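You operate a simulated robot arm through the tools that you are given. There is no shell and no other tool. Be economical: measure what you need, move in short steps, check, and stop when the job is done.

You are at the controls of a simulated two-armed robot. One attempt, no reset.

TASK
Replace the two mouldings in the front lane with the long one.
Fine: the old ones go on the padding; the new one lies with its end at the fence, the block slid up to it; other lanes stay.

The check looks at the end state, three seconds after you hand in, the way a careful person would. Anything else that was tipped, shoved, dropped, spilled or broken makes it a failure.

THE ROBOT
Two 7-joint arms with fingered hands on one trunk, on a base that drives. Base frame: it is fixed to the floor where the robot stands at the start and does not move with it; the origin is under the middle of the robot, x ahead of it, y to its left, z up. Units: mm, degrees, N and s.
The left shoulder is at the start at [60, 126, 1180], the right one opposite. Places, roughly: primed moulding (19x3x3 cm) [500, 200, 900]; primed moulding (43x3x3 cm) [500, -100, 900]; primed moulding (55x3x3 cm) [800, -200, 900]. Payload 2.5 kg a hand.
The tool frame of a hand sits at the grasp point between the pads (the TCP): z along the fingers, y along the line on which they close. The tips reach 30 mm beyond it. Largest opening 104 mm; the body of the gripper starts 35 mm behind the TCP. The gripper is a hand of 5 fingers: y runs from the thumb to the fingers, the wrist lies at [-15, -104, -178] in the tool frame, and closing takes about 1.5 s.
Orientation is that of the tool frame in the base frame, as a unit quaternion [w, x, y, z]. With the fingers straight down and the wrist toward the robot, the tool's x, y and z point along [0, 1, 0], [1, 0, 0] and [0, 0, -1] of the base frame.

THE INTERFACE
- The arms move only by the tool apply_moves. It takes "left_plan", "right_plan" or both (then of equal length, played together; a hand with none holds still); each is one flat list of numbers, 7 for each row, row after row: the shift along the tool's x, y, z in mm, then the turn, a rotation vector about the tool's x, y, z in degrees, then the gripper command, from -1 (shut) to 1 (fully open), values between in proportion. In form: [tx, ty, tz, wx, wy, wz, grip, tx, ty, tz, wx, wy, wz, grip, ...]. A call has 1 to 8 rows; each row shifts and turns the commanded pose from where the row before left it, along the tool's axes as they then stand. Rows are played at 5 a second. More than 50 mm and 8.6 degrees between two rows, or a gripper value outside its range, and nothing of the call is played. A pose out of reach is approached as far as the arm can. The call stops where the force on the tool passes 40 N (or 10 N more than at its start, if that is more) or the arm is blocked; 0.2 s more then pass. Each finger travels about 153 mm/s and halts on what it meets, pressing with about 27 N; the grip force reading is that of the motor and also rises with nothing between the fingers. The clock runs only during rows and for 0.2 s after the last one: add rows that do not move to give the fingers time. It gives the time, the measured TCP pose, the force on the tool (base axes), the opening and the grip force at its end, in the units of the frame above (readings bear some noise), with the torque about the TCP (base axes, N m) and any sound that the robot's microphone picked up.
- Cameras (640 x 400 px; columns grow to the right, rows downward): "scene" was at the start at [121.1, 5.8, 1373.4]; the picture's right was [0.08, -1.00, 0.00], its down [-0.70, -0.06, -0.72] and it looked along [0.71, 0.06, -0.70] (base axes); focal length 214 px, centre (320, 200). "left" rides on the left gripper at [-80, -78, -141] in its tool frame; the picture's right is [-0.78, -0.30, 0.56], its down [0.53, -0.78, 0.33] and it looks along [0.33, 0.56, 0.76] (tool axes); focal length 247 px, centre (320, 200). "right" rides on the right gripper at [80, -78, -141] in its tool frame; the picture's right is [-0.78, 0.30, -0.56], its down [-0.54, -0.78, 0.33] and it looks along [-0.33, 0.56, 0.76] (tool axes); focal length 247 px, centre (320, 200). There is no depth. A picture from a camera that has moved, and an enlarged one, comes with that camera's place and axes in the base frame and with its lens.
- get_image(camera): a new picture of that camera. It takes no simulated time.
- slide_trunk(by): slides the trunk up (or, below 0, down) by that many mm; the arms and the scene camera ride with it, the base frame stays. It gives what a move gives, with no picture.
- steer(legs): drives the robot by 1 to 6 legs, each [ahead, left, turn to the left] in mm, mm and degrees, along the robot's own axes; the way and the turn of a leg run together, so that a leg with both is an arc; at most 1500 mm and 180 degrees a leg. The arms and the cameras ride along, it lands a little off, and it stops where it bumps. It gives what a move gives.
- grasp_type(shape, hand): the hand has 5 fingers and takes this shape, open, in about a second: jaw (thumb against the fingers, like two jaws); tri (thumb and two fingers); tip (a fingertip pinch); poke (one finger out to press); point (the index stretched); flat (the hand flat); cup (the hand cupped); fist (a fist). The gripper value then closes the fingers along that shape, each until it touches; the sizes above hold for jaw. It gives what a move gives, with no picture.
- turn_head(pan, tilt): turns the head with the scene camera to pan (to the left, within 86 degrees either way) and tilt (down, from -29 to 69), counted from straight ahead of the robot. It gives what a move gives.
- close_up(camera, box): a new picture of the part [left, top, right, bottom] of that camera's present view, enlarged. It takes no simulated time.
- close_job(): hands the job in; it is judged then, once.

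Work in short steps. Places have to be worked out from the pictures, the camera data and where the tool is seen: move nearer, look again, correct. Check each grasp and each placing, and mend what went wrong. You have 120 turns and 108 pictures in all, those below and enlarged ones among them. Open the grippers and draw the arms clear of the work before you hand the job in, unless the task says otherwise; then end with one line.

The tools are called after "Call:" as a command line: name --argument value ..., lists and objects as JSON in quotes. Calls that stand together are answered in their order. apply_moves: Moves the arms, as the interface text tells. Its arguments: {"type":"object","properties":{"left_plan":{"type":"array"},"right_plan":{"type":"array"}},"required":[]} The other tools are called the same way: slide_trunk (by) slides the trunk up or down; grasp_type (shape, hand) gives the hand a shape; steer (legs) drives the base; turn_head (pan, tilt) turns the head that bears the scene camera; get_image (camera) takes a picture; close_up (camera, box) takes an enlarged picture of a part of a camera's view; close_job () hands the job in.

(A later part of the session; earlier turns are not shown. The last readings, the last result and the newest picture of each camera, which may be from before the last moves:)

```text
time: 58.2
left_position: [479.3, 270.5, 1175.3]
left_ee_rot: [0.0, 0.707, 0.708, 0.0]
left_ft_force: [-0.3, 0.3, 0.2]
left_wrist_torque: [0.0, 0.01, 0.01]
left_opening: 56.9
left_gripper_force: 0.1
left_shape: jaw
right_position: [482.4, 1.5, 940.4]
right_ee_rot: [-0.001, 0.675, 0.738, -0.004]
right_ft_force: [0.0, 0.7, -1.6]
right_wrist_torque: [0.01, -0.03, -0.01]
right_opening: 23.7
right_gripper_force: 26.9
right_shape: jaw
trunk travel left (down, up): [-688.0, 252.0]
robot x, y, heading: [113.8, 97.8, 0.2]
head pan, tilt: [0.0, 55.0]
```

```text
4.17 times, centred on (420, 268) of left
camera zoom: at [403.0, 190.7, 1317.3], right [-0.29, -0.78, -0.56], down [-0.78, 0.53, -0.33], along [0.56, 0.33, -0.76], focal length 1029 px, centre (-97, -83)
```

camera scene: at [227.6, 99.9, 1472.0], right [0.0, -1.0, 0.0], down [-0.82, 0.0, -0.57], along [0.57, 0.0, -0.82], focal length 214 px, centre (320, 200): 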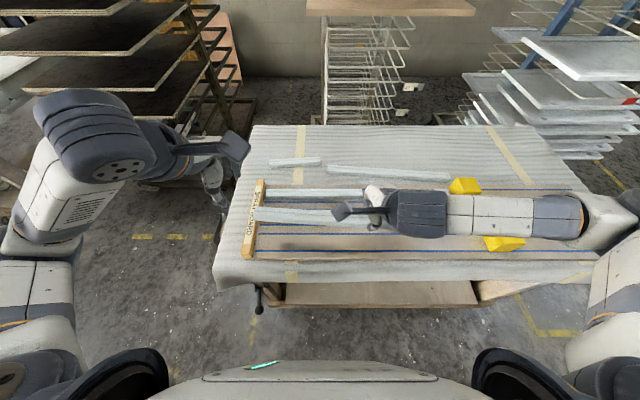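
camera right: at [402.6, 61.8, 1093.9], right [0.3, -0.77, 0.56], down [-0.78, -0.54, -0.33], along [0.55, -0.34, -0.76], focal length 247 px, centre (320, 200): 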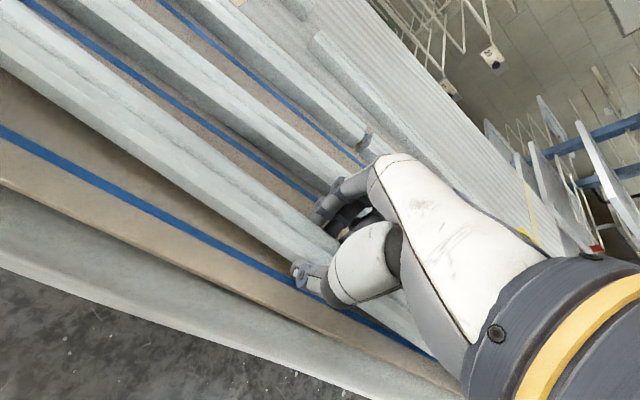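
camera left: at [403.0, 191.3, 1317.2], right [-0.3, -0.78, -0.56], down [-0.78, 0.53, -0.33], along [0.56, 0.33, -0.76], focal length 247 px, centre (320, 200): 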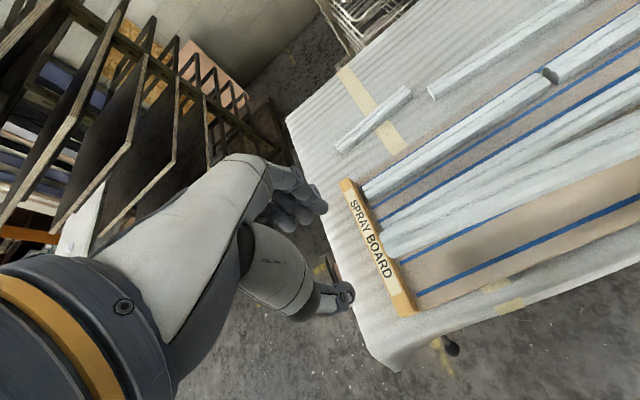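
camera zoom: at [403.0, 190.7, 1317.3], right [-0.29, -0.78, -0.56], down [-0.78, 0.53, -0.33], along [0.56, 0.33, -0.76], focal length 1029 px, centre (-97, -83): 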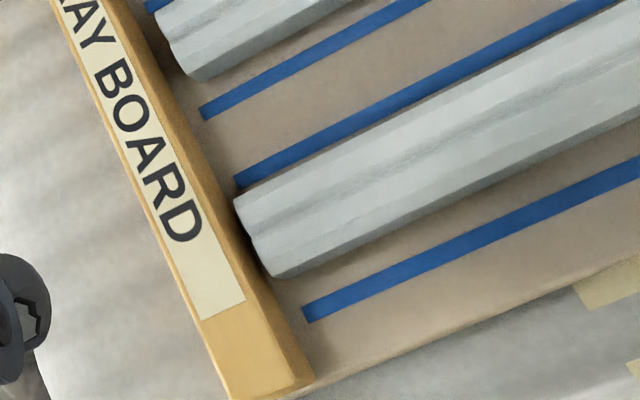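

Almost there, no contact yet. Continue 1 mm steps until force builds.

Call:
apply_moves --right_plan '[1.5, 0.13, 0, 0, 0, 0, -1]'

Call:
apply_moves --right_plan '[1, 0.09, 0, 0, 0, 0, -1]'

Call:
apply_moves --right_plan '[1, 0.09, 0, 0, 0, 0, -1]'

Call:
close_up --camera "left" --box '[360, 220, 480, 316]'

```text
time: 58.6
left_position: [478.4, 269.8, 1175.3]
left_ee_rot: [0.001, 0.707, 0.708, 0.0]
left_ft_force: [0.1, 0.2, 0.3]
left_wrist_torque: [-0.02, -0.02, 0.01]
left_opening: 56.8
left_gripper_force: 0.1
left_shape: jaw
right_position: [482.2, 4.3, 940.3]
right_ee_rot: [-0.001, 0.675, 0.738, -0.003]
right_ft_force: [-0.3, 0.0, -1.9]
right_wrist_torque: [-0.04, -0.02, 0.0]
right_opening: 23.6
right_gripper_force: 27.4
right_shape: jaw
trunk travel left (down, up): [-688.0, 252.0]
robot x, y, heading: [115.6, 96.1, -0.3]
head pan, tilt: [0.0, 55.0]
```

```text
time: 59.0
left_position: [479.1, 270.4, 1175.0]
left_ee_rot: [0.0, 0.707, 0.707, 0.0]
left_ft_force: [-0.1, -0.1, 0.0]
left_wrist_torque: [0.0, 0.04, 0.0]
left_opening: 57.3
left_gripper_force: 0.1
left_shape: jaw
right_position: [482.9, 4.6, 941.2]
right_ee_rot: [-0.001, 0.675, 0.738, -0.005]
right_ft_force: [-0.8, 0.4, -1.6]
right_wrist_torque: [-0.03, 0.03, 0.0]
right_opening: 23.5
right_gripper_force: 26.4
right_shape: jaw
trunk travel left (down, up): [-688.0, 252.0]
robot x, y, heading: [119.2, 101.5, 0.0]
head pan, tilt: [0.0, 55.0]
```

```text
time: 59.4
left_position: [479.7, 271.2, 1175.5]
left_ee_rot: [0.0, 0.707, 0.707, -0.001]
left_ft_force: [-0.2, -0.4, 0.4]
left_wrist_torque: [0.0, 0.02, -0.01]
left_opening: 57.0
left_gripper_force: 0.1
left_shape: jaw
right_position: [482.1, 6.0, 941.6]
right_ee_rot: [0.0, 0.675, 0.738, -0.004]
right_ft_force: [0.1, 0.2, -0.8]
right_wrist_torque: [-0.03, 0.02, 0.05]
right_opening: 23.8
right_gripper_force: 26.8
right_shape: jaw
trunk travel left (down, up): [-688.0, 252.0]
robot x, y, heading: [115.5, 98.4, 0.1]
head pan, tilt: [0.0, 55.0]
```

```text
4.17 times, centred on (420, 268) of left
camera zoom: at [403.0, 190.7, 1317.3], right [-0.29, -0.78, -0.56], down [-0.78, 0.53, -0.33], along [0.56, 0.33, -0.76], focal length 1029 px, centre (-97, -83)
```

zoom: 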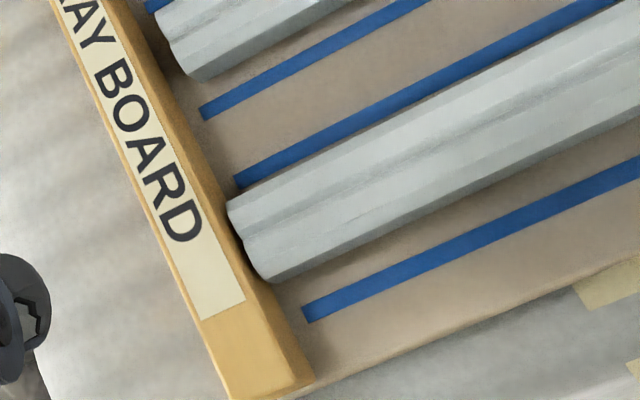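

Visually nearly touching; keep creeping.

Call:
apply_moves --right_plan '[1, 0.09, 0, 0, 0, 0, -1]'

Call:
apply_moves --right_plan '[1, 0.09, 0, 0, 0, 0, -1]'

Call:
close_up --camera "left" --box '[360, 220, 480, 316]'

```text
time: 59.8
left_position: [479.5, 270.1, 1175.3]
left_ee_rot: [0.0, 0.707, 0.708, 0.0]
left_ft_force: [0.0, -0.1, 0.8]
left_wrist_torque: [-0.02, -0.04, -0.02]
left_opening: 57.2
left_gripper_force: 0.1
left_shape: jaw
right_position: [482.9, 6.4, 941.2]
right_ee_rot: [-0.001, 0.674, 0.739, -0.004]
right_ft_force: [-0.7, -0.3, -2.1]
right_wrist_torque: [0.02, -0.06, 0.04]
right_opening: 23.8
right_gripper_force: 26.5
right_shape: jaw
trunk travel left (down, up): [-688.0, 252.0]
robot x, y, heading: [116.2, 100.4, -0.0]
head pan, tilt: [0.0, 55.0]
```

```text
time: 60.2
left_position: [479.5, 271.6, 1175.6]
left_ee_rot: [0.0, 0.707, 0.708, 0.0]
left_ft_force: [-0.2, 0.4, -0.1]
left_wrist_torque: [-0.01, -0.01, 0.0]
left_opening: 57.1
left_gripper_force: 0.0
left_shape: jaw
right_position: [482.2, 7.0, 941.1]
right_ee_rot: [-0.001, 0.675, 0.737, -0.003]
right_ft_force: [-1.1, -0.6, -1.6]
right_wrist_torque: [0.02, 0.01, -0.04]
right_opening: 23.7
right_gripper_force: 27.0
right_shape: jaw
trunk travel left (down, up): [-688.0, 252.0]
robot x, y, heading: [116.9, 99.0, 0.1]
head pan, tilt: [0.0, 55.0]
```

```text
4.17 times, centred on (420, 268) of left
camera zoom: at [403.0, 190.7, 1317.3], right [-0.29, -0.78, -0.56], down [-0.78, 0.53, -0.33], along [0.56, 0.33, -0.76], focal length 1029 px, centre (-97, -83)
```

zoom: 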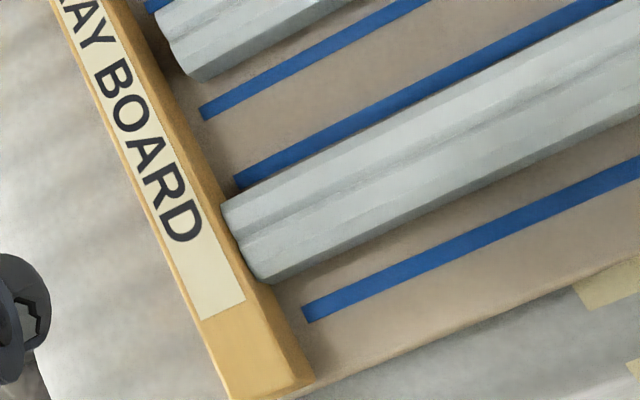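

Continue in 1 mm steps until the force shows contact.

Call:
apply_moves --right_plan '[1, 0.09, 0, 0, 0, 0, -1]'

Call:
apply_moves --right_plan '[1, 0.09, 0, 0, 0, 0, -1]'

Call:
close_up --camera "left" --box '[360, 220, 480, 316]'

```text
time: 60.6
left_position: [479.0, 270.3, 1175.8]
left_ee_rot: [0.0, 0.706, 0.708, 0.0]
left_ft_force: [0.7, -0.6, -0.1]
left_wrist_torque: [-0.02, 0.03, 0.0]
left_opening: 56.7
left_gripper_force: 0.1
left_shape: jaw
right_position: [483.3, 7.1, 940.8]
right_ee_rot: [-0.001, 0.675, 0.737, -0.003]
right_ft_force: [0.6, -1.4, -1.5]
right_wrist_torque: [0.03, -0.03, 0.01]
right_opening: 23.5
right_gripper_force: 27.1
right_shape: jaw
trunk travel left (down, up): [-688.0, 252.0]
robot x, y, heading: [114.4, 100.4, -0.2]
head pan, tilt: [0.0, 55.0]
```

```text
time: 61.0
left_position: [479.2, 269.5, 1175.1]
left_ee_rot: [0.001, 0.707, 0.707, 0.001]
left_ft_force: [-0.1, 0.2, 0.4]
left_wrist_torque: [-0.01, 0.0, 0.02]
left_opening: 57.0
left_gripper_force: 0.2
left_shape: jaw
right_position: [484.0, 8.6, 940.4]
right_ee_rot: [-0.001, 0.675, 0.737, -0.004]
right_ft_force: [-1.7, -4.2, -1.0]
right_wrist_torque: [-0.07, 0.02, -0.03]
right_opening: 23.9
right_gripper_force: 27.6
right_shape: jaw
trunk travel left (down, up): [-688.0, 252.0]
robot x, y, heading: [117.5, 95.4, 0.1]
head pan, tilt: [0.0, 55.0]
```

```text
4.17 times, centred on (420, 268) of left
camera zoom: at [403.1, 190.2, 1317.3], right [-0.3, -0.78, -0.56], down [-0.78, 0.53, -0.33], along [0.56, 0.33, -0.76], focal length 1029 px, centre (-97, -83)
```

zoom: 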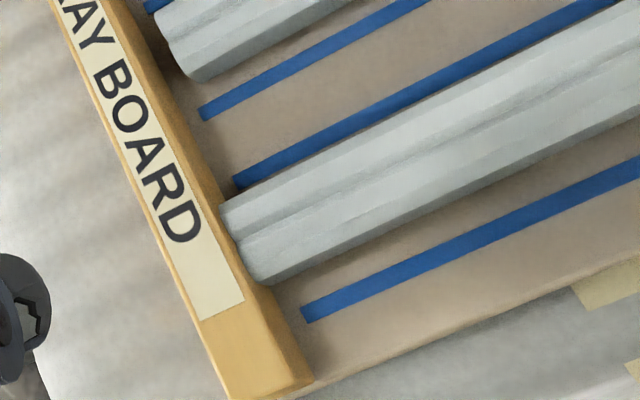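

Fence contact (-4 N in y). Lower in small steps to the board.

Call:
apply_moves --right_plan '[0, 0, 1.5, 0, 0, 0, -1]'

Call:
apply_moves --right_plan '[0, 0, 1.5, 0, 0, 0, -1]'

```text
time: 61.4
left_position: [479.5, 269.4, 1174.9]
left_ee_rot: [0.0, 0.707, 0.707, 0.0]
left_ft_force: [0.4, 0.3, 0.9]
left_wrist_torque: [0.0, 0.02, 0.0]
left_opening: 57.1
left_gripper_force: 0.1
left_shape: jaw
right_position: [483.8, 9.1, 939.9]
right_ee_rot: [-0.001, 0.675, 0.738, -0.005]
right_ft_force: [0.1, -5.0, -1.6]
right_wrist_torque: [-0.08, -0.01, -0.01]
right_opening: 23.7
right_gripper_force: 27.0
right_shape: jaw
trunk travel left (down, up): [-688.0, 252.0]
robot x, y, heading: [112.8, 97.1, 0.1]
head pan, tilt: [0.0, 55.0]
```

```text
time: 61.8
left_position: [479.1, 270.7, 1176.4]
left_ee_rot: [0.0, 0.707, 0.707, 0.001]
left_ft_force: [0.0, -0.1, 0.3]
left_wrist_torque: [0.0, -0.01, -0.02]
left_opening: 57.0
left_gripper_force: 0.0
left_shape: jaw
right_position: [482.2, 8.5, 939.3]
right_ee_rot: [0.0, 0.674, 0.739, -0.003]
right_ft_force: [-0.4, -5.4, 2.5]
right_wrist_torque: [-0.13, -0.01, -0.05]
right_opening: 23.9
right_gripper_force: 26.9
right_shape: jaw
trunk travel left (down, up): [-688.0, 252.0]
robot x, y, heading: [114.7, 100.8, 0.1]
head pan, tilt: [0.0, 55.0]
```

Touching the board now. One more millimetre, check yaw from the scene, then release.

Call:
apply_moves --right_plan '[0, 0, 1, 0, 0, 0, -1]'

Call:
close_up --camera "scene" --box '[220, 160, 520, 290]'

Call:
get_image --camera "right"

```text
time: 62.2
left_position: [479.2, 270.7, 1175.7]
left_ee_rot: [0.0, 0.706, 0.708, 0.0]
left_ft_force: [-0.2, -0.6, -0.4]
left_wrist_torque: [0.02, 0.01, 0.0]
left_opening: 56.9
left_gripper_force: 0.1
left_shape: jaw
right_position: [482.1, 8.4, 938.8]
right_ee_rot: [-0.001, 0.675, 0.738, -0.002]
right_ft_force: [-1.8, -6.4, 8.4]
right_wrist_torque: [-0.15, 0.06, -0.02]
right_opening: 24.2
right_gripper_force: 27.5
right_shape: jaw
trunk travel left (down, up): [-688.0, 252.0]
robot x, y, heading: [113.4, 98.4, -0.0]
head pan, tilt: [0.0, 55.0]
```

```text
2.13 times, centred on (370, 225) of scene
camera zoom: at [226.7, 98.6, 1472.2], right [0.0, -1.0, 0.0], down [-0.82, 0.0, -0.57], along [0.57, 0.0, -0.82], focal length 458 px, centre (213, 147)
```

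zoom: 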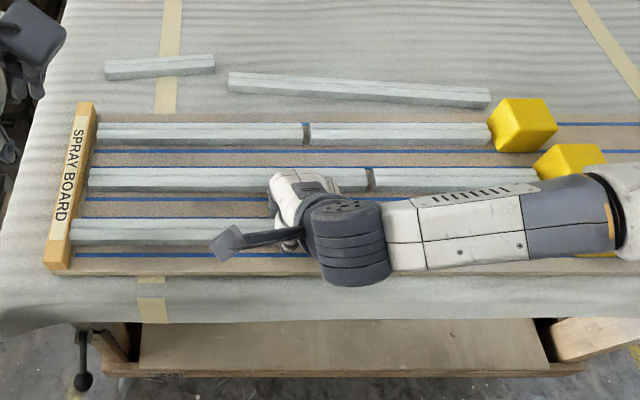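

```text
41 pictures are left
camera right: at [399.4, 82.9, 1080.1], right [0.37, -0.75, 0.56], down [-0.73, -0.6, -0.33], along [0.58, -0.29, -0.76], focal length 247 px, centre (320, 200)
```

right: 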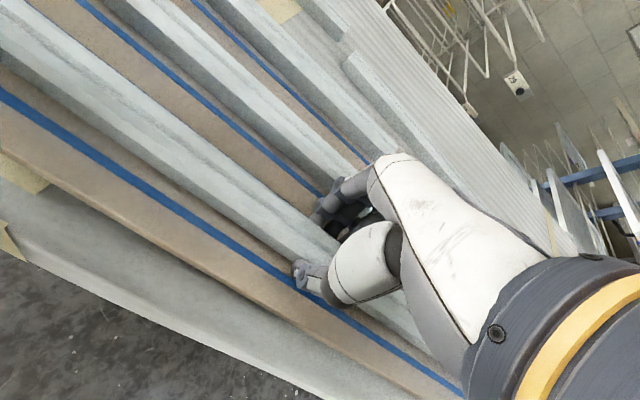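

Aligned and down. Release and lift the right hand.

Call:
apply_moves --right_plan '[0, 0, 0, 0, 0, 0, -0.35, 0, 0, 0, 0, 0, 0, -0.1, 0, 0, 0, 0, 0, 0, 0.1, 0, 0, 0, 0, 0, 0, 0.1]'

Call:
apply_moves --right_plan '[0, 0, -25, 0, 0, 0, 0.1, 0, 0, -40, 0, 0, 0, 0.1, 0, 0, -40, 0, 0, 0, 0.1, 0, 0, -30, 0, 0, 0, 0.1]'

Call:
get_image --camera "right"

Call:
get_image --camera "left"

Call:
get_image --camera "scene"

```text
time: 63.2
left_position: [479.0, 271.2, 1175.3]
left_ee_rot: [0.0, 0.707, 0.708, 0.001]
left_ft_force: [-0.7, 0.4, 0.5]
left_wrist_torque: [-0.02, -0.05, -0.01]
left_opening: 57.1
left_gripper_force: 0.0
left_shape: jaw
right_position: [483.5, 9.1, 936.8]
right_ee_rot: [-0.002, 0.675, 0.738, -0.003]
right_ft_force: [0.6, 0.0, -0.4]
right_wrist_torque: [0.0, 0.03, -0.02]
right_opening: 56.7
right_gripper_force: 0.1
right_shape: jaw
trunk travel left (down, up): [-688.0, 252.0]
robot x, y, heading: [117.1, 105.0, -0.1]
head pan, tilt: [0.0, 55.0]
```

```text
time: 64.2
left_position: [479.6, 270.2, 1175.2]
left_ee_rot: [0.0, 0.706, 0.708, 0.0]
left_ft_force: [0.3, 0.0, -0.4]
left_wrist_torque: [0.03, 0.0, 0.01]
left_opening: 56.8
left_gripper_force: 0.1
left_shape: jaw
right_position: [482.6, 9.6, 1073.2]
right_ee_rot: [-0.002, 0.675, 0.738, -0.004]
right_ft_force: [-1.0, -0.1, -0.3]
right_wrist_torque: [0.03, 0.0, 0.0]
right_opening: 56.8
right_gripper_force: 0.2
right_shape: jaw
trunk travel left (down, up): [-688.0, 252.0]
robot x, y, heading: [117.8, 95.8, -0.2]
head pan, tilt: [0.0, 55.0]
```

```text
40 pictures are left
camera right: at [399.9, 83.9, 1214.4], right [0.37, -0.74, 0.56], down [-0.73, -0.6, -0.32], along [0.58, -0.29, -0.76], focal length 247 px, centre (320, 200)
```

right: 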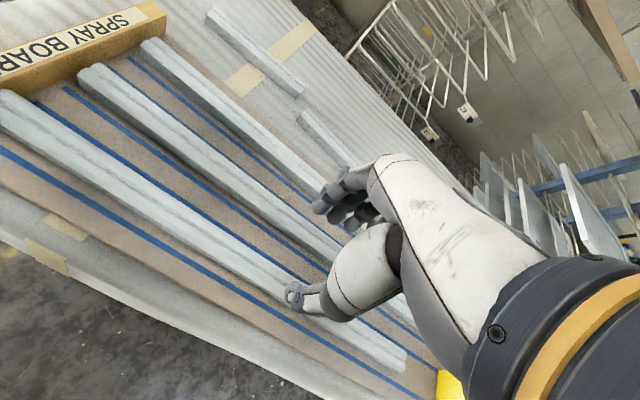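

```text
39 pictures are left
camera left: at [402.9, 190.8, 1317.3], right [-0.29, -0.78, -0.56], down [-0.78, 0.53, -0.33], along [0.56, 0.33, -0.76], focal length 247 px, centre (320, 200)
```

left: 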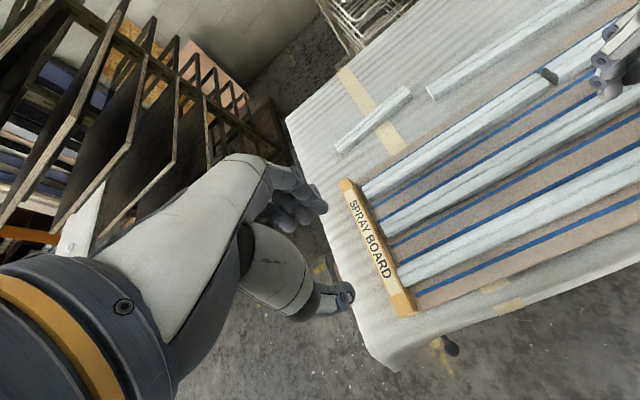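

```text
38 pictures are left
camera scene: at [227.4, 99.2, 1472.0], right [0.0, -1.0, 0.0], down [-0.82, 0.0, -0.57], along [0.57, 0.0, -0.82], focal length 214 px, centre (320, 200)
```

scene: 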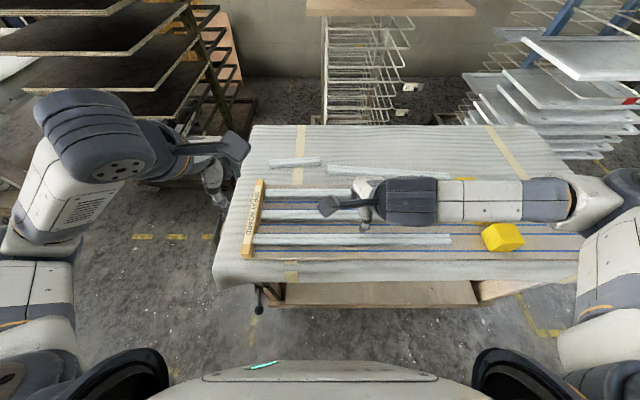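

The new piece lies in the lane against the fence. Now the block: straighten the hand, close it, and drive right to get beyond the front block.

Call:
apply_moves --right_plan '[0, 0, 0, 0, 0, 2.6, -0.5, 0, 0, 0, 0, 0, 2.6, -1, 0, 0, 0, 0, 0, 0, -1, 0, 0, 0, 0, 0, 0, -1, 0, 0, 0, 0, 0, 0, -1]'

Call:
steer --legs '[[0, -470, 0]]'

Call:
get_image --camera "right"

Call:
get_image --camera "scene"

```text
time: 65.4
left_position: [480.0, 270.9, 1175.4]
left_ee_rot: [0.0, 0.707, 0.708, 0.0]
left_ft_force: [-0.5, 0.0, 0.2]
left_wrist_torque: [0.01, -0.04, 0.01]
left_opening: 56.9
left_gripper_force: 0.1
left_shape: jaw
right_position: [483.6, 9.1, 1072.0]
right_ee_rot: [-0.001, 0.708, 0.706, -0.003]
right_ft_force: [-0.1, 0.7, -0.1]
right_wrist_torque: [-0.02, -0.02, -0.01]
right_opening: 0.2
right_gripper_force: 27.1
right_shape: jaw
trunk travel left (down, up): [-688.0, 252.0]
robot x, y, heading: [114.2, 101.3, 0.1]
head pan, tilt: [0.0, 55.0]
```

```text
time: 68.2
left_position: [479.9, -197.7, 1176.3]
left_ee_rot: [0.0, 0.707, 0.707, 0.0]
left_ft_force: [0.6, -0.2, -0.8]
left_wrist_torque: [0.01, 0.02, 0.0]
left_opening: 57.2
left_gripper_force: 0.1
left_shape: jaw
right_position: [483.7, -458.1, 1071.6]
right_ee_rot: [-0.002, 0.708, 0.706, -0.004]
right_ft_force: [-0.3, -0.4, 0.8]
right_wrist_torque: [0.03, -0.02, -0.01]
right_opening: 0.0
right_gripper_force: 26.8
right_shape: jaw
trunk travel left (down, up): [-688.0, 252.0]
robot x, y, heading: [115.6, -364.9, 0.1]
head pan, tilt: [0.0, 55.0]
```

```text
37 pictures are left
camera right: at [407.3, -377.1, 1214.0], right [0.3, -0.77, 0.56], down [-0.78, -0.53, -0.33], along [0.55, -0.34, -0.76], focal length 247 px, centre (320, 200)
```

right: 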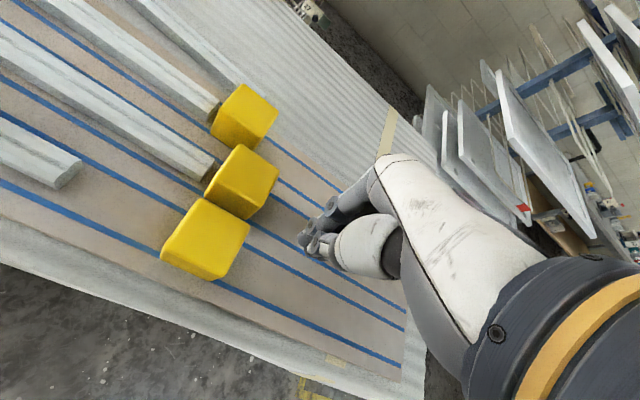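

```text
36 pictures are left
camera scene: at [227.5, -369.1, 1472.0], right [0.0, -1.0, 0.0], down [-0.82, 0.0, -0.57], along [0.57, 0.0, -0.82], focal length 214 px, centre (320, 200)
```

scene: 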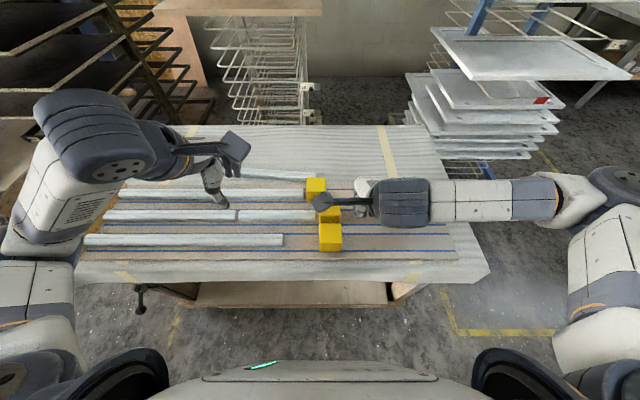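

Front block spans about y -366…-428, x 450…510; new piece's end is at y≈-270. Move the closed hand 35 mm further right, then lower to z≈938 beside the block.

Call:
apply_moves --right_plan '[-35, -4, 0, 0, 0, 0, -1, 0, 0, 45, 0, 0, 0, -1, 0, 0, 45, 0, 0, 0, -1, 0, 0, 30, 0, 0, 0, -1]'

Call:
get_image --camera "right"

Call:
close_up --camera "scene" --box '[220, 160, 480, 290]'

```text
time: 69.2
left_position: [479.4, -196.8, 1174.4]
left_ee_rot: [0.0, 0.707, 0.707, 0.0]
left_ft_force: [-0.7, 0.0, 0.6]
left_wrist_torque: [-0.01, -0.01, -0.03]
left_opening: 56.9
left_gripper_force: 0.1
left_shape: jaw
right_position: [479.8, -493.2, 951.0]
right_ee_rot: [0.0, 0.707, 0.707, -0.003]
right_ft_force: [0.7, 0.8, -1.1]
right_wrist_torque: [0.02, -0.02, -0.02]
right_opening: 0.1
right_gripper_force: 27.2
right_shape: jaw
trunk travel left (down, up): [-688.0, 252.0]
robot x, y, heading: [115.9, -365.6, -0.1]
head pan, tilt: [0.0, 55.0]
```

```text
35 pictures are left
camera right: at [402.7, -412.1, 1093.7], right [0.3, -0.77, 0.56], down [-0.78, -0.53, -0.33], along [0.55, -0.34, -0.76], focal length 247 px, centre (320, 200)
```

right: 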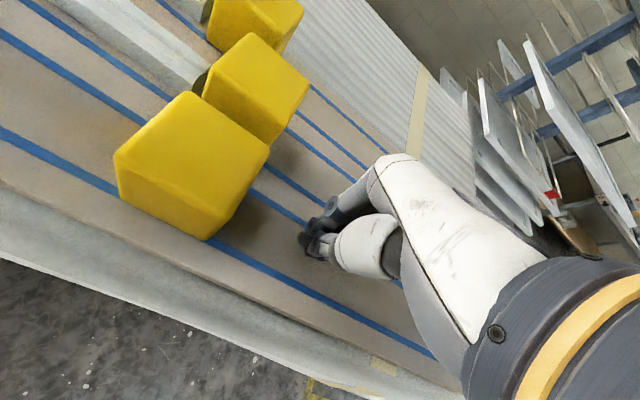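

```text
2.46 times, centred on (350, 225) of scene
camera zoom: at [228.1, -368.1, 1472.0], right [0.0, -1.0, 0.0], down [-0.82, 0.0, -0.57], along [0.57, 0.0, -0.82], focal length 528 px, centre (246, 138)
```

zoom: 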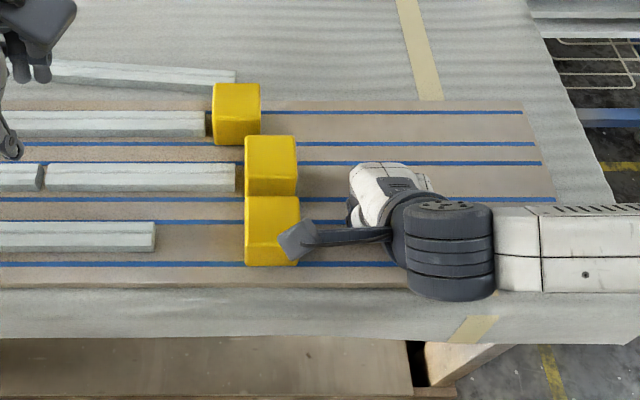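

Blocks are ~60 mm cubes (front one x 448–508, y -366…-428); lane 2's block starts at x≈535. Lower to 938 and approach at x≈475.

Call:
apply_moves --right_plan '[0, -5, 13, 0, 0, 0, -1, 10, 0, 0, 0, 0, 0, -1, 10, 0, 0, 0, 0, 0, -1]'

Call:
get_image --camera "right"

```text
time: 70.0
left_position: [479.7, -197.1, 1175.9]
left_ee_rot: [0.0, 0.707, 0.708, 0.0]
left_ft_force: [0.0, -0.8, 0.8]
left_wrist_torque: [-0.02, -0.01, 0.02]
left_opening: 56.6
left_gripper_force: 0.1
left_shape: jaw
right_position: [473.8, -472.2, 938.7]
right_ee_rot: [-0.001, 0.708, 0.706, -0.004]
right_ft_force: [-0.4, -0.8, 0.8]
right_wrist_torque: [-0.01, 0.0, 0.02]
right_opening: 0.0
right_gripper_force: 27.0
right_shape: jaw
trunk travel left (down, up): [-688.0, 252.0]
robot x, y, heading: [117.3, -368.6, 0.0]
head pan, tilt: [0.0, 55.0]
```

```text
33 pictures are left
camera right: at [397.6, -391.7, 1081.3], right [0.3, -0.77, 0.56], down [-0.78, -0.53, -0.33], along [0.55, -0.34, -0.76], focal length 247 px, centre (320, 200)
```

right: 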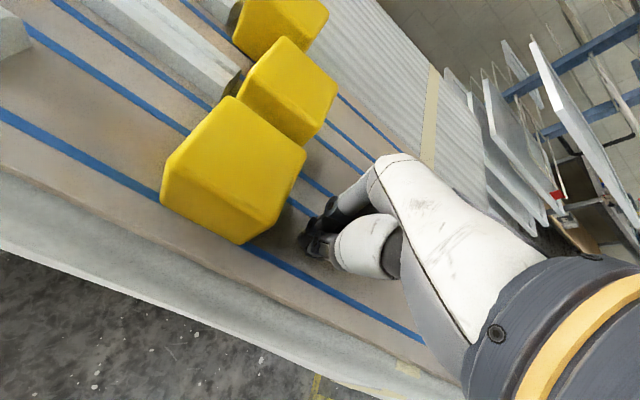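

Approach in 5 mm steps until contact.

Call:
apply_moves --right_plan '[5, 0, 0, 0, 0, 0, -1, 5, 0, 0, 0, 0, 0, -1, 5, 0, 0, 0, 0, 0, -1, 5, 0, 0, 0, 0, 0, -1]'

Call:
get_image --camera "right"

```text
time: 71.0
left_position: [480.0, -196.6, 1174.7]
left_ee_rot: [0.0, 0.707, 0.707, 0.0]
left_ft_force: [-0.2, 0.7, -0.6]
left_wrist_torque: [-0.05, 0.02, 0.04]
left_opening: 57.0
left_gripper_force: 0.0
left_shape: jaw
right_position: [473.2, -453.4, 938.6]
right_ee_rot: [-0.001, 0.708, 0.706, -0.003]
right_ft_force: [0.9, -0.1, -0.7]
right_wrist_torque: [-0.01, 0.04, 0.01]
right_opening: 0.0
right_gripper_force: 26.6
right_shape: jaw
trunk travel left (down, up): [-688.0, 252.0]
robot x, y, heading: [117.8, -364.9, 0.2]
head pan, tilt: [0.0, 55.0]
```

```text
32 pictures are left
camera right: at [398.0, -372.3, 1081.2], right [0.3, -0.77, 0.56], down [-0.78, -0.53, -0.33], along [0.55, -0.34, -0.76], focal length 247 px, centre (320, 200)
```

right: 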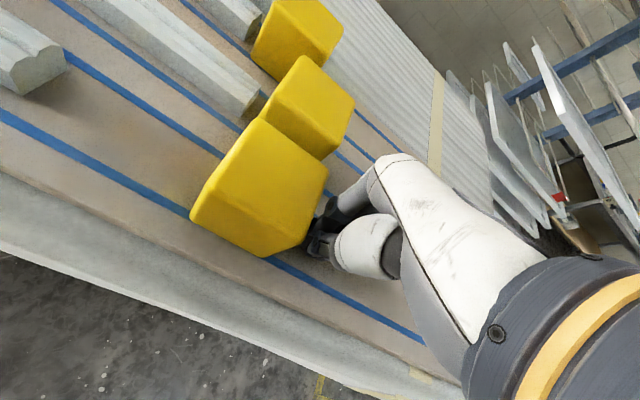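

Near contact; no force. Push on slowly.

Call:
apply_moves --right_plan '[5, 0, 0, 0, 0, 0, -1, 5, 0, 0, 0, 0, 0, -1, 5, 0, 0, 0, 0, 0, -1, 5, 0, 0, 0, 0, 0, -1]'

Call:
get_image --camera "right"

Call:
close_up --camera "scene" --box '[220, 160, 480, 290]'

```text
time: 72.0
left_position: [480.1, -197.8, 1175.9]
left_ee_rot: [-0.001, 0.707, 0.707, 0.0]
left_ft_force: [-1.1, -0.1, 0.7]
left_wrist_torque: [-0.02, 0.0, 0.04]
left_opening: 57.0
left_gripper_force: 0.1
left_shape: jaw
right_position: [476.8, -435.6, 940.1]
right_ee_rot: [0.002, 0.71, 0.704, -0.003]
right_ft_force: [1.6, -13.7, 7.2]
right_wrist_torque: [0.34, -0.08, -0.26]
right_opening: 0.0
right_gripper_force: 26.4
right_shape: jaw
trunk travel left (down, up): [-688.0, 252.0]
robot x, y, heading: [119.1, -366.5, -0.1]
head pan, tilt: [0.0, 55.0]
```

```text
31 pictures are left
camera right: at [399.0, -354.6, 1080.9], right [0.29, -0.78, 0.56], down [-0.78, -0.53, -0.33], along [0.55, -0.34, -0.76], focal length 247 px, centre (320, 200)
```

right: 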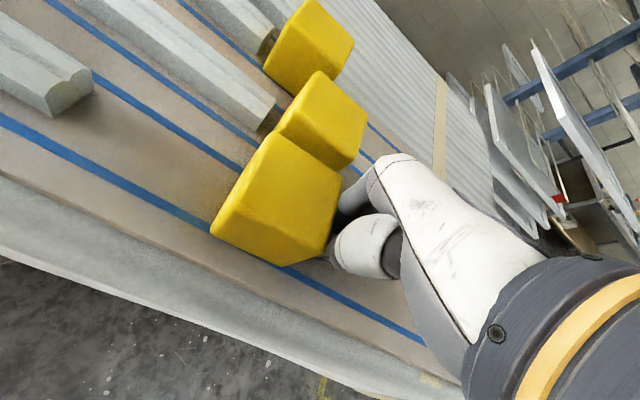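

```text
2.46 times, centred on (350, 225) of scene
camera zoom: at [227.4, -370.5, 1472.2], right [0.0, -1.0, 0.0], down [-0.82, 0.0, -0.57], along [0.57, 0.0, -0.82], focal length 528 px, centre (246, 138)
```

zoom: 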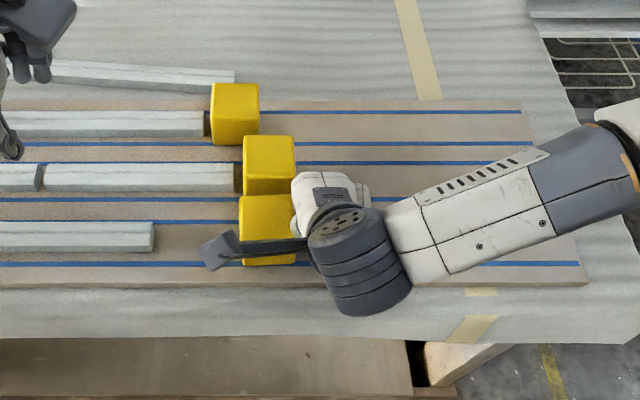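

Contact is at ~14 N but high on the block (≈17 mm above TCP) and a bit to the far side – tipping risk. I back off, tilt the hand 16° so the fingertips lead, and shift 8 mm nearer.

Call:
apply_moves --right_plan '[-15, 0, -1, 0, 0, 0, -1, -10, -10, -2, 0, 8, 0.4, -1, 0, 0, 0, 0, 8, 0, -1, 0, 0, 0, 0, 0, 0, -1]'

Call:
get_image --camera "right"

Call:
close_up --camera "scene" --box '[220, 160, 480, 290]'

```text
time: 73.0
left_position: [478.9, -197.7, 1176.9]
left_ee_rot: [-0.001, 0.707, 0.707, 0.0]
left_ft_force: [-1.0, 0.9, -0.1]
left_wrist_torque: [0.02, -0.01, -0.01]
left_opening: 56.9
left_gripper_force: 0.1
left_shape: jaw
right_position: [476.1, -470.0, 951.7]
right_ee_rot: [-0.044, 0.714, 0.697, 0.038]
right_ft_force: [-0.8, -1.1, 0.0]
right_wrist_torque: [0.0, 0.03, -0.01]
right_opening: 0.0
right_gripper_force: 26.3
right_shape: jaw
right hand out of reach, approached as far as the arm can: row 2, 3
trunk travel left (down, up): [-688.0, 252.0]
robot x, y, heading: [114.5, -368.9, 0.0]
head pan, tilt: [0.0, 55.0]
```

```text
29 pictures are left
camera right: at [402.2, -404.4, 1103.0], right [0.28, -0.84, 0.46], down [-0.79, -0.47, -0.38], along [0.54, -0.26, -0.8], focal length 247 px, centre (320, 200)
```

right: 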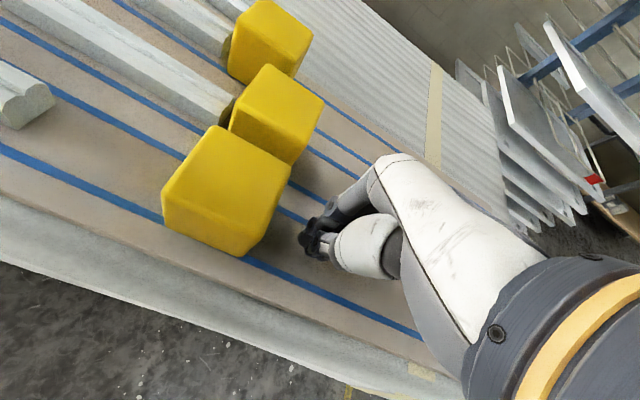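

```text
2.46 times, centred on (350, 225) of scene
camera zoom: at [227.4, -369.0, 1472.0], right [0.0, -1.0, 0.0], down [-0.82, 0.0, -0.57], along [0.57, 0.0, -0.82], focal length 528 px, centre (246, 138)
```

zoom: 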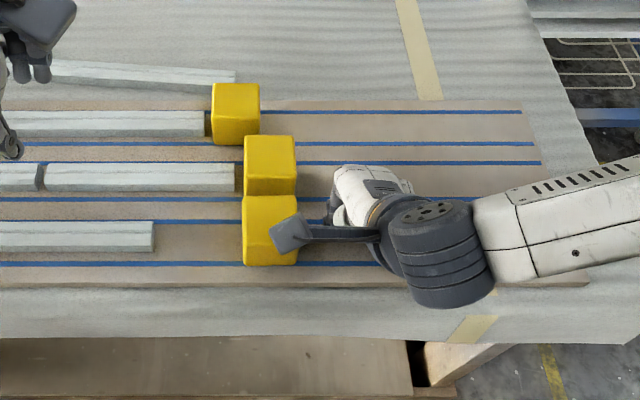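

The joint limit stopped the tilt. Back the base 60 mm to give the arm room, then re-pose.

Call:
steer --legs '[[-60, 0, 0]]'

Call:
apply_moves --right_plan '[0, 27, 0, 0, 0, -0.8, -1, 0, 25, 0, 0, 5, 0, -1, 0, 0, 0, 0, 5, 0, -1, 0, 0, 0, 0, 0, 0, -1]'

Call:
get_image --camera "right"

```text
time: 74.0
left_position: [418.6, -198.0, 1175.9]
left_ee_rot: [0.0, 0.707, 0.707, 0.001]
left_ft_force: [0.2, 0.1, 0.3]
left_wrist_torque: [0.0, 0.02, -0.01]
left_opening: 56.9
left_gripper_force: 0.1
left_shape: jaw
right_position: [415.3, -469.2, 952.9]
right_ee_rot: [-0.043, 0.714, 0.698, 0.038]
right_ft_force: [-0.1, -0.1, -0.1]
right_wrist_torque: [0.01, 0.0, -0.02]
right_opening: 0.0
right_gripper_force: 27.0
right_shape: jaw
trunk travel left (down, up): [-688.0, 252.0]
robot x, y, heading: [53.1, -370.6, 0.1]
head pan, tilt: [0.0, 55.0]
```

```text
time: 75.0
left_position: [420.0, -197.3, 1174.6]
left_ee_rot: [-0.001, 0.707, 0.707, 0.0]
left_ft_force: [0.5, -0.2, 0.6]
left_wrist_torque: [-0.01, 0.05, -0.04]
left_opening: 57.1
left_gripper_force: 0.1
left_shape: jaw
right_position: [468.8, -469.6, 951.7]
right_ee_rot: [-0.106, 0.703, 0.696, 0.1]
right_ft_force: [0.2, 0.3, -0.6]
right_wrist_torque: [-0.03, 0.0, 0.0]
right_opening: 0.1
right_gripper_force: 26.6
right_shape: jaw
trunk travel left (down, up): [-688.0, 252.0]
robot x, y, heading: [55.2, -367.3, 0.0]
head pan, tilt: [0.0, 55.0]
```

```text
27 pictures are left
camera right: at [392.8, -432.7, 1111.1], right [0.29, -0.91, 0.31], down [-0.79, -0.41, -0.47], along [0.55, -0.11, -0.83], focal length 247 px, centre (320, 200)
```

right: 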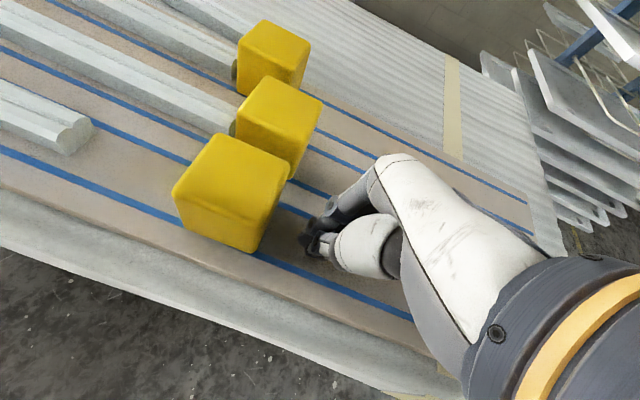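

Tilt 8° more (to ~25°) and lower to 939.

Call:
apply_moves --right_plan '[0, 0, 0, 0, 8, 0, -1, -5.3, 0, 11.4, 0, 0, 0, -1, 0, 0, 0, 0, 0, 0, -1]'

Call:
get_image --camera "right"

Call:
close_up --camera "scene" --box '[220, 120, 480, 250]'

```text
time: 75.8
left_position: [419.9, -197.6, 1173.8]
left_ee_rot: [0.0, 0.708, 0.706, 0.0]
left_ft_force: [0.0, 0.3, 0.5]
left_wrist_torque: [-0.01, 0.03, -0.04]
left_opening: 57.1
left_gripper_force: 0.1
left_shape: jaw
right_position: [467.8, -470.2, 940.0]
right_ee_rot: [-0.154, 0.695, 0.687, 0.149]
right_ft_force: [0.9, -0.6, 2.0]
right_wrist_torque: [0.01, 0.02, 0.01]
right_opening: 0.0
right_gripper_force: 27.1
right_shape: jaw
trunk travel left (down, up): [-688.0, 252.0]
robot x, y, heading: [52.8, -367.0, 0.1]
head pan, tilt: [0.0, 55.0]
```

```text
26 pictures are left
camera right: at [392.0, -454.8, 1102.2], right [0.29, -0.94, 0.18], down [-0.78, -0.34, -0.52], along [0.55, 0.01, -0.84], focal length 247 px, centre (320, 200)
```

right: 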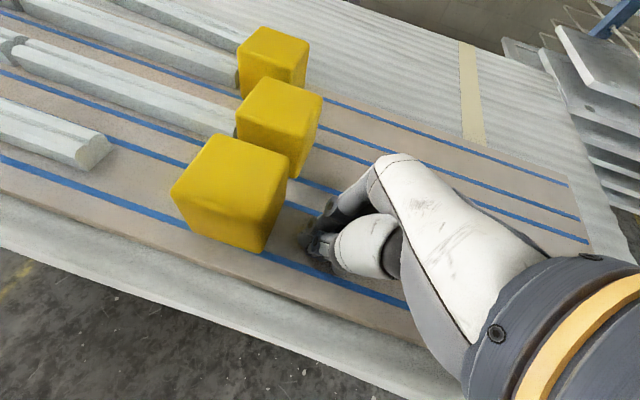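

```text
2.46 times, centred on (350, 185) of scene
camera zoom: at [167.4, -368.6, 1472.1], right [0.0, -1.0, 0.0], down [-0.82, 0.0, -0.57], along [0.57, 0.0, -0.82], focal length 528 px, centre (246, 237)
```

zoom: 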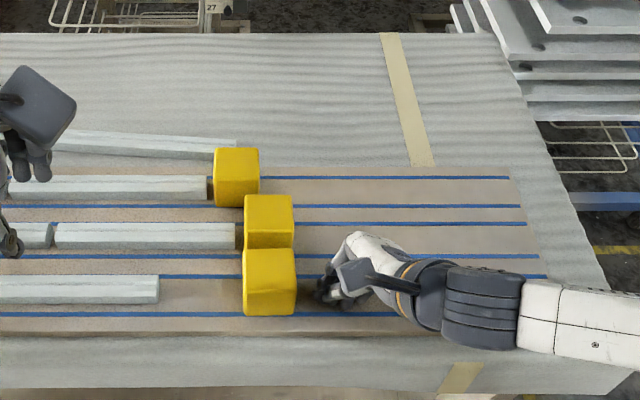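

Fingertips now lead, low on the block. Advance 5 mm steps.

Call:
apply_moves --right_plan '[4.53, 0, 2.11, 0, 0, 0, -1, 4.53, 0, 2.11, 0, 0, 0, -1, 4.53, 0, 2.11, 0, 0, 0, -1, 4.53, 0, 2.11, 0, 0, 0, -1, 4.53, 0, 2.11, 0, 0, 0, -1, 4.53, 0, 2.11, 0, 0, 0, -1]'

Call:
get_image --camera "right"

Call:
close_up --camera "scene" --box '[220, 120, 480, 250]'

```text
time: 77.2
left_position: [419.8, -199.2, 1174.9]
left_ee_rot: [0.0, 0.707, 0.707, 0.001]
left_ft_force: [-0.2, -0.1, 0.1]
left_wrist_torque: [0.01, 0.03, 0.0]
left_opening: 57.1
left_gripper_force: 0.0
left_shape: jaw
right_position: [468.3, -443.0, 939.7]
right_ee_rot: [-0.15, 0.696, 0.686, 0.15]
right_ft_force: [-0.2, -12.3, 8.5]
right_wrist_torque: [-0.31, -0.07, -0.1]
right_opening: 0.0
right_gripper_force: 26.8
right_shape: jaw
trunk travel left (down, up): [-688.0, 252.0]
robot x, y, heading: [55.0, -367.8, -0.0]
head pan, tilt: [0.0, 55.0]
```

```text
24 pictures are left
camera right: at [393.6, -427.6, 1101.5], right [0.28, -0.94, 0.18], down [-0.78, -0.34, -0.52], along [0.55, 0.0, -0.83], focal length 247 px, centre (320, 200)
```

right: 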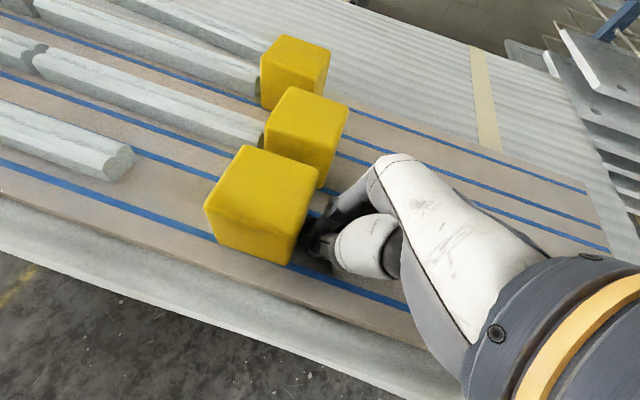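

```text
2.46 times, centred on (350, 185) of scene
camera zoom: at [167.1, -370.3, 1472.1], right [0.0, -1.0, 0.0], down [-0.82, 0.0, -0.57], along [0.57, 0.0, -0.82], focal length 528 px, centre (246, 237)
```

zoom: 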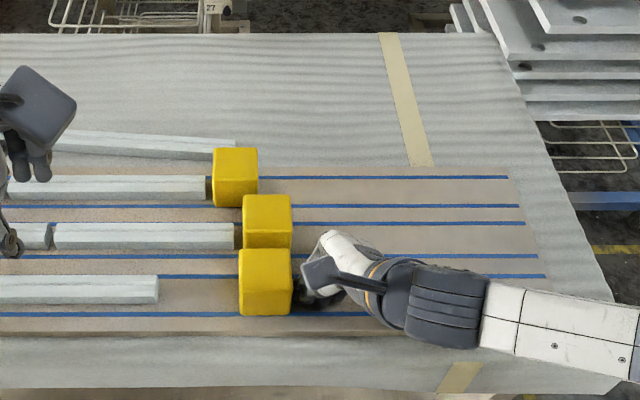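

Low, centred contact now and the block slides. Push 40 mm more.

Call:
apply_moves --right_plan '[4.53, 0, 2.11, 0, 0, 0, -1, 4.53, 0, 2.11, 0, 0, 0, -1, 4.53, 0, 2.11, 0, 0, 0, -1, 4.53, 0, 2.11, 0, 0, 0, -1, 4.53, 0, 2.11, 0, 0, 0, -1, 4.53, 0, 2.11, 0, 0, 0, -1, 4.53, 0, 2.11, 0, 0, 0, -1, 4.53, 0, 2.11, 0, 0, 0, -1]'

Call:
get_image --camera "right"

Call:
close_up --camera "scene" --box '[220, 120, 480, 250]'

```text
time: 79.0
left_position: [419.2, -198.8, 1176.2]
left_ee_rot: [0.0, 0.707, 0.707, 0.001]
left_ft_force: [-0.3, -0.4, 0.1]
left_wrist_torque: [0.01, -0.03, 0.0]
left_opening: 57.0
left_gripper_force: 0.1
left_shape: jaw
right_position: [470.2, -400.7, 939.2]
right_ee_rot: [-0.154, 0.694, 0.687, 0.149]
right_ft_force: [-2.4, -7.9, 4.0]
right_wrist_torque: [-0.23, 0.07, 0.02]
right_opening: 0.1
right_gripper_force: 26.8
right_shape: jaw
trunk travel left (down, up): [-688.0, 252.0]
robot x, y, heading: [52.4, -367.6, -0.1]
head pan, tilt: [0.0, 55.0]
```

```text
22 pictures are left
camera right: at [393.2, -385.9, 1101.7], right [0.29, -0.94, 0.18], down [-0.78, -0.34, -0.52], along [0.55, 0.01, -0.84], focal length 247 px, centre (320, 200)
```

right: 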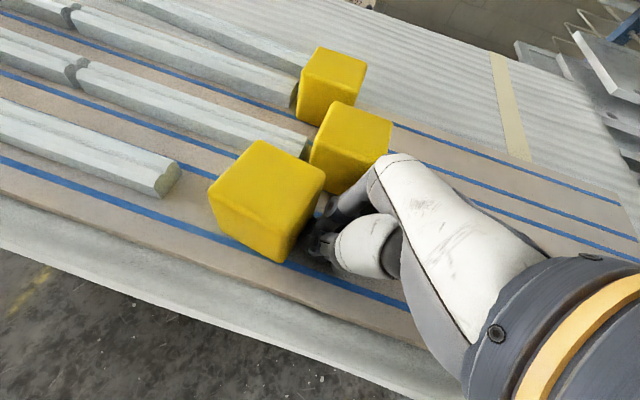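

```text
2.46 times, centred on (350, 185) of scene
camera zoom: at [167.1, -369.3, 1472.0], right [0.0, -1.0, 0.0], down [-0.82, 0.0, -0.57], along [0.57, 0.0, -0.82], focal length 528 px, centre (246, 237)
```

zoom: 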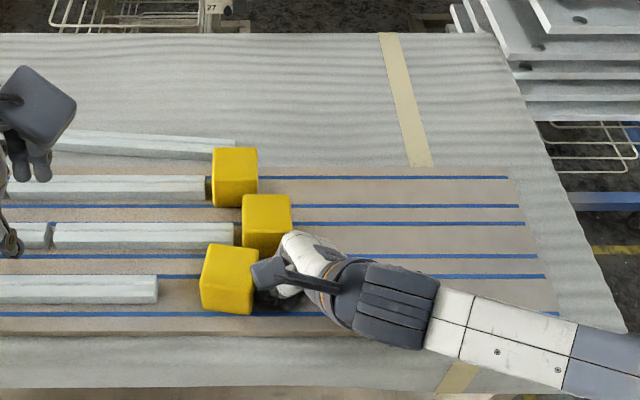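

The block has turned slightly (pushed a bit on its near side). Back off 6 mm, shift contact 11 mm further, and continue pushing in small steps.

Call:
apply_moves --right_plan '[-5.4, 0, -2.5, 0, 0, 0, -1, 0, 11, 0, 0, 0, 0, -1, 4.53, 0, 2.11, 0, 0, 0, -1, 4.53, 0, 2.11, 0, 0, 0, -1, 4.53, 0, 2.11, 0, 0, 0, -1, 4.53, 0, 2.11, 0, 0, 0, -1, 4.53, 0, 2.11, 0, 0, 0, -1]'

Call:
get_image --camera "right"

Call:
close_up --camera "scene" --box '[220, 120, 480, 250]'

```text
time: 80.6
left_position: [418.6, -198.7, 1175.5]
left_ee_rot: [0.0, 0.707, 0.707, 0.0]
left_ft_force: [0.5, 0.1, -0.1]
left_wrist_torque: [0.03, 0.01, -0.01]
left_opening: 56.8
left_gripper_force: 0.1
left_shape: jaw
right_position: [480.5, -381.9, 939.4]
right_ee_rot: [-0.153, 0.694, 0.687, 0.15]
right_ft_force: [0.1, -9.1, 7.4]
right_wrist_torque: [-0.24, -0.01, -0.04]
right_opening: 0.3
right_gripper_force: 27.3
right_shape: jaw
trunk travel left (down, up): [-688.0, 252.0]
robot x, y, heading: [56.0, -369.4, 0.0]
head pan, tilt: [0.0, 55.0]
```

```text
20 pictures are left
camera right: at [404.6, -367.7, 1101.5], right [0.29, -0.94, 0.18], down [-0.78, -0.34, -0.52], along [0.55, 0.01, -0.84], focal length 247 px, centre (320, 200)
```

right: 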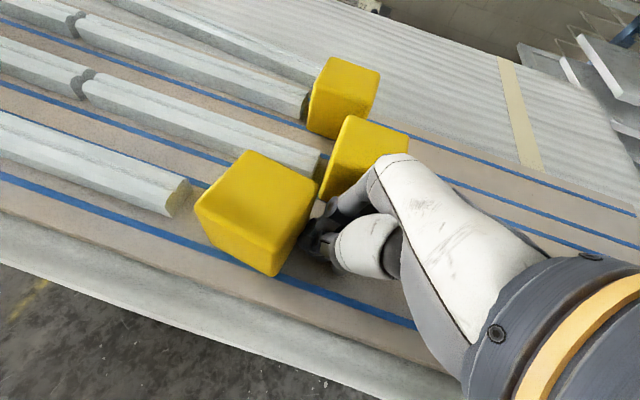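

```text
2.46 times, centred on (350, 185) of scene
camera zoom: at [167.0, -369.5, 1472.1], right [0.0, -1.0, 0.0], down [-0.82, 0.0, -0.57], along [0.57, 0.0, -0.82], focal length 528 px, centre (246, 237)
```

zoom: 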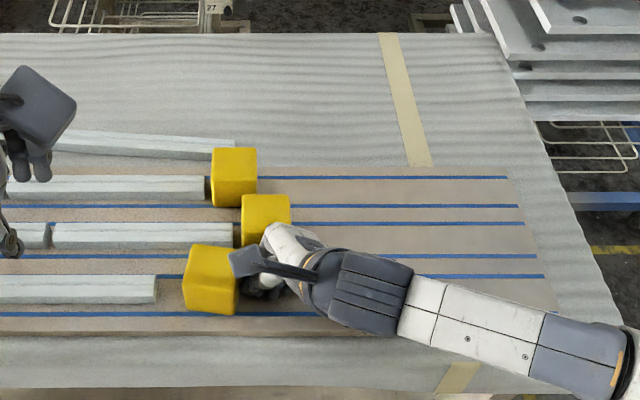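

~25–30 mm to go; its leading near corner will meet the moulding end and straighten against it. Continue.

Call:
apply_moves --right_plan '[-4, 0, -2, 0, 0, 0, -1, 0, 5, 0, 0, 0, 0, -1, 4.53, 0, 2.11, 0, 0, 0, -1, 4.53, 0, 2.11, 0, 0, 0, -1, 4.53, 0, 2.11, 0, 0, 0, -1, 4.53, 0, 2.11, 0, 0, 0, -1, 3.6, 0, 1.7, 0, 0, 0, -1]'

Call:
get_image --camera "right"

Call:
close_up --camera "scene" --box '[220, 140, 380, 250]'

```text
time: 82.2
left_position: [420.1, -197.1, 1175.9]
left_ee_rot: [-0.001, 0.708, 0.707, 0.0]
left_ft_force: [0.3, -0.4, -0.7]
left_wrist_torque: [-0.03, -0.02, 0.0]
left_opening: 57.2
left_gripper_force: 0.1
left_shape: jaw
right_position: [487.3, -364.2, 938.7]
right_ee_rot: [-0.154, 0.695, 0.686, 0.15]
right_ft_force: [1.7, -9.4, 7.7]
right_wrist_torque: [-0.25, -0.03, -0.03]
right_opening: 0.0
right_gripper_force: 26.5
right_shape: jaw
trunk travel left (down, up): [-688.0, 252.0]
robot x, y, heading: [56.7, -366.8, -0.1]
head pan, tilt: [0.0, 55.0]
```

```text
18 pictures are left
camera right: at [409.8, -348.6, 1101.3], right [0.29, -0.94, 0.18], down [-0.78, -0.34, -0.52], along [0.55, 0.01, -0.83], focal length 247 px, centre (320, 200)
```

right: 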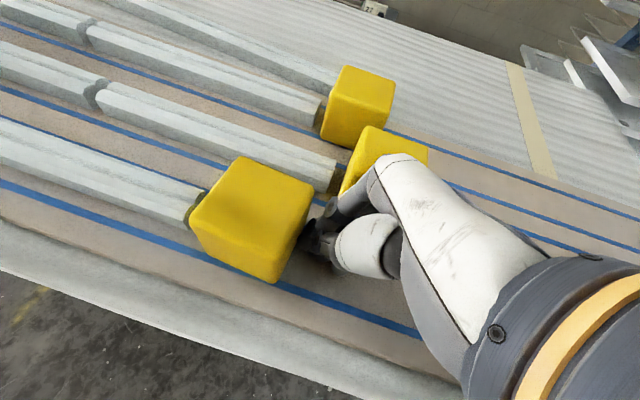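

```text
3.64 times, centred on (300, 195) of scene
camera zoom: at [167.2, -369.6, 1472.1], right [0.0, -1.0, 0.0], down [-0.82, 0.0, -0.57], along [0.57, 0.0, -0.82], focal length 780 px, centre (393, 218)
```

zoom: 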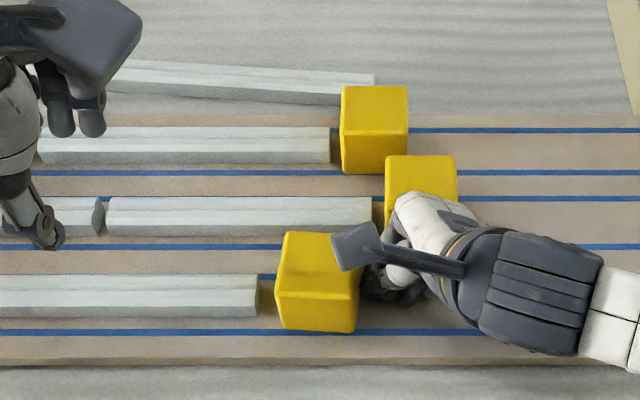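

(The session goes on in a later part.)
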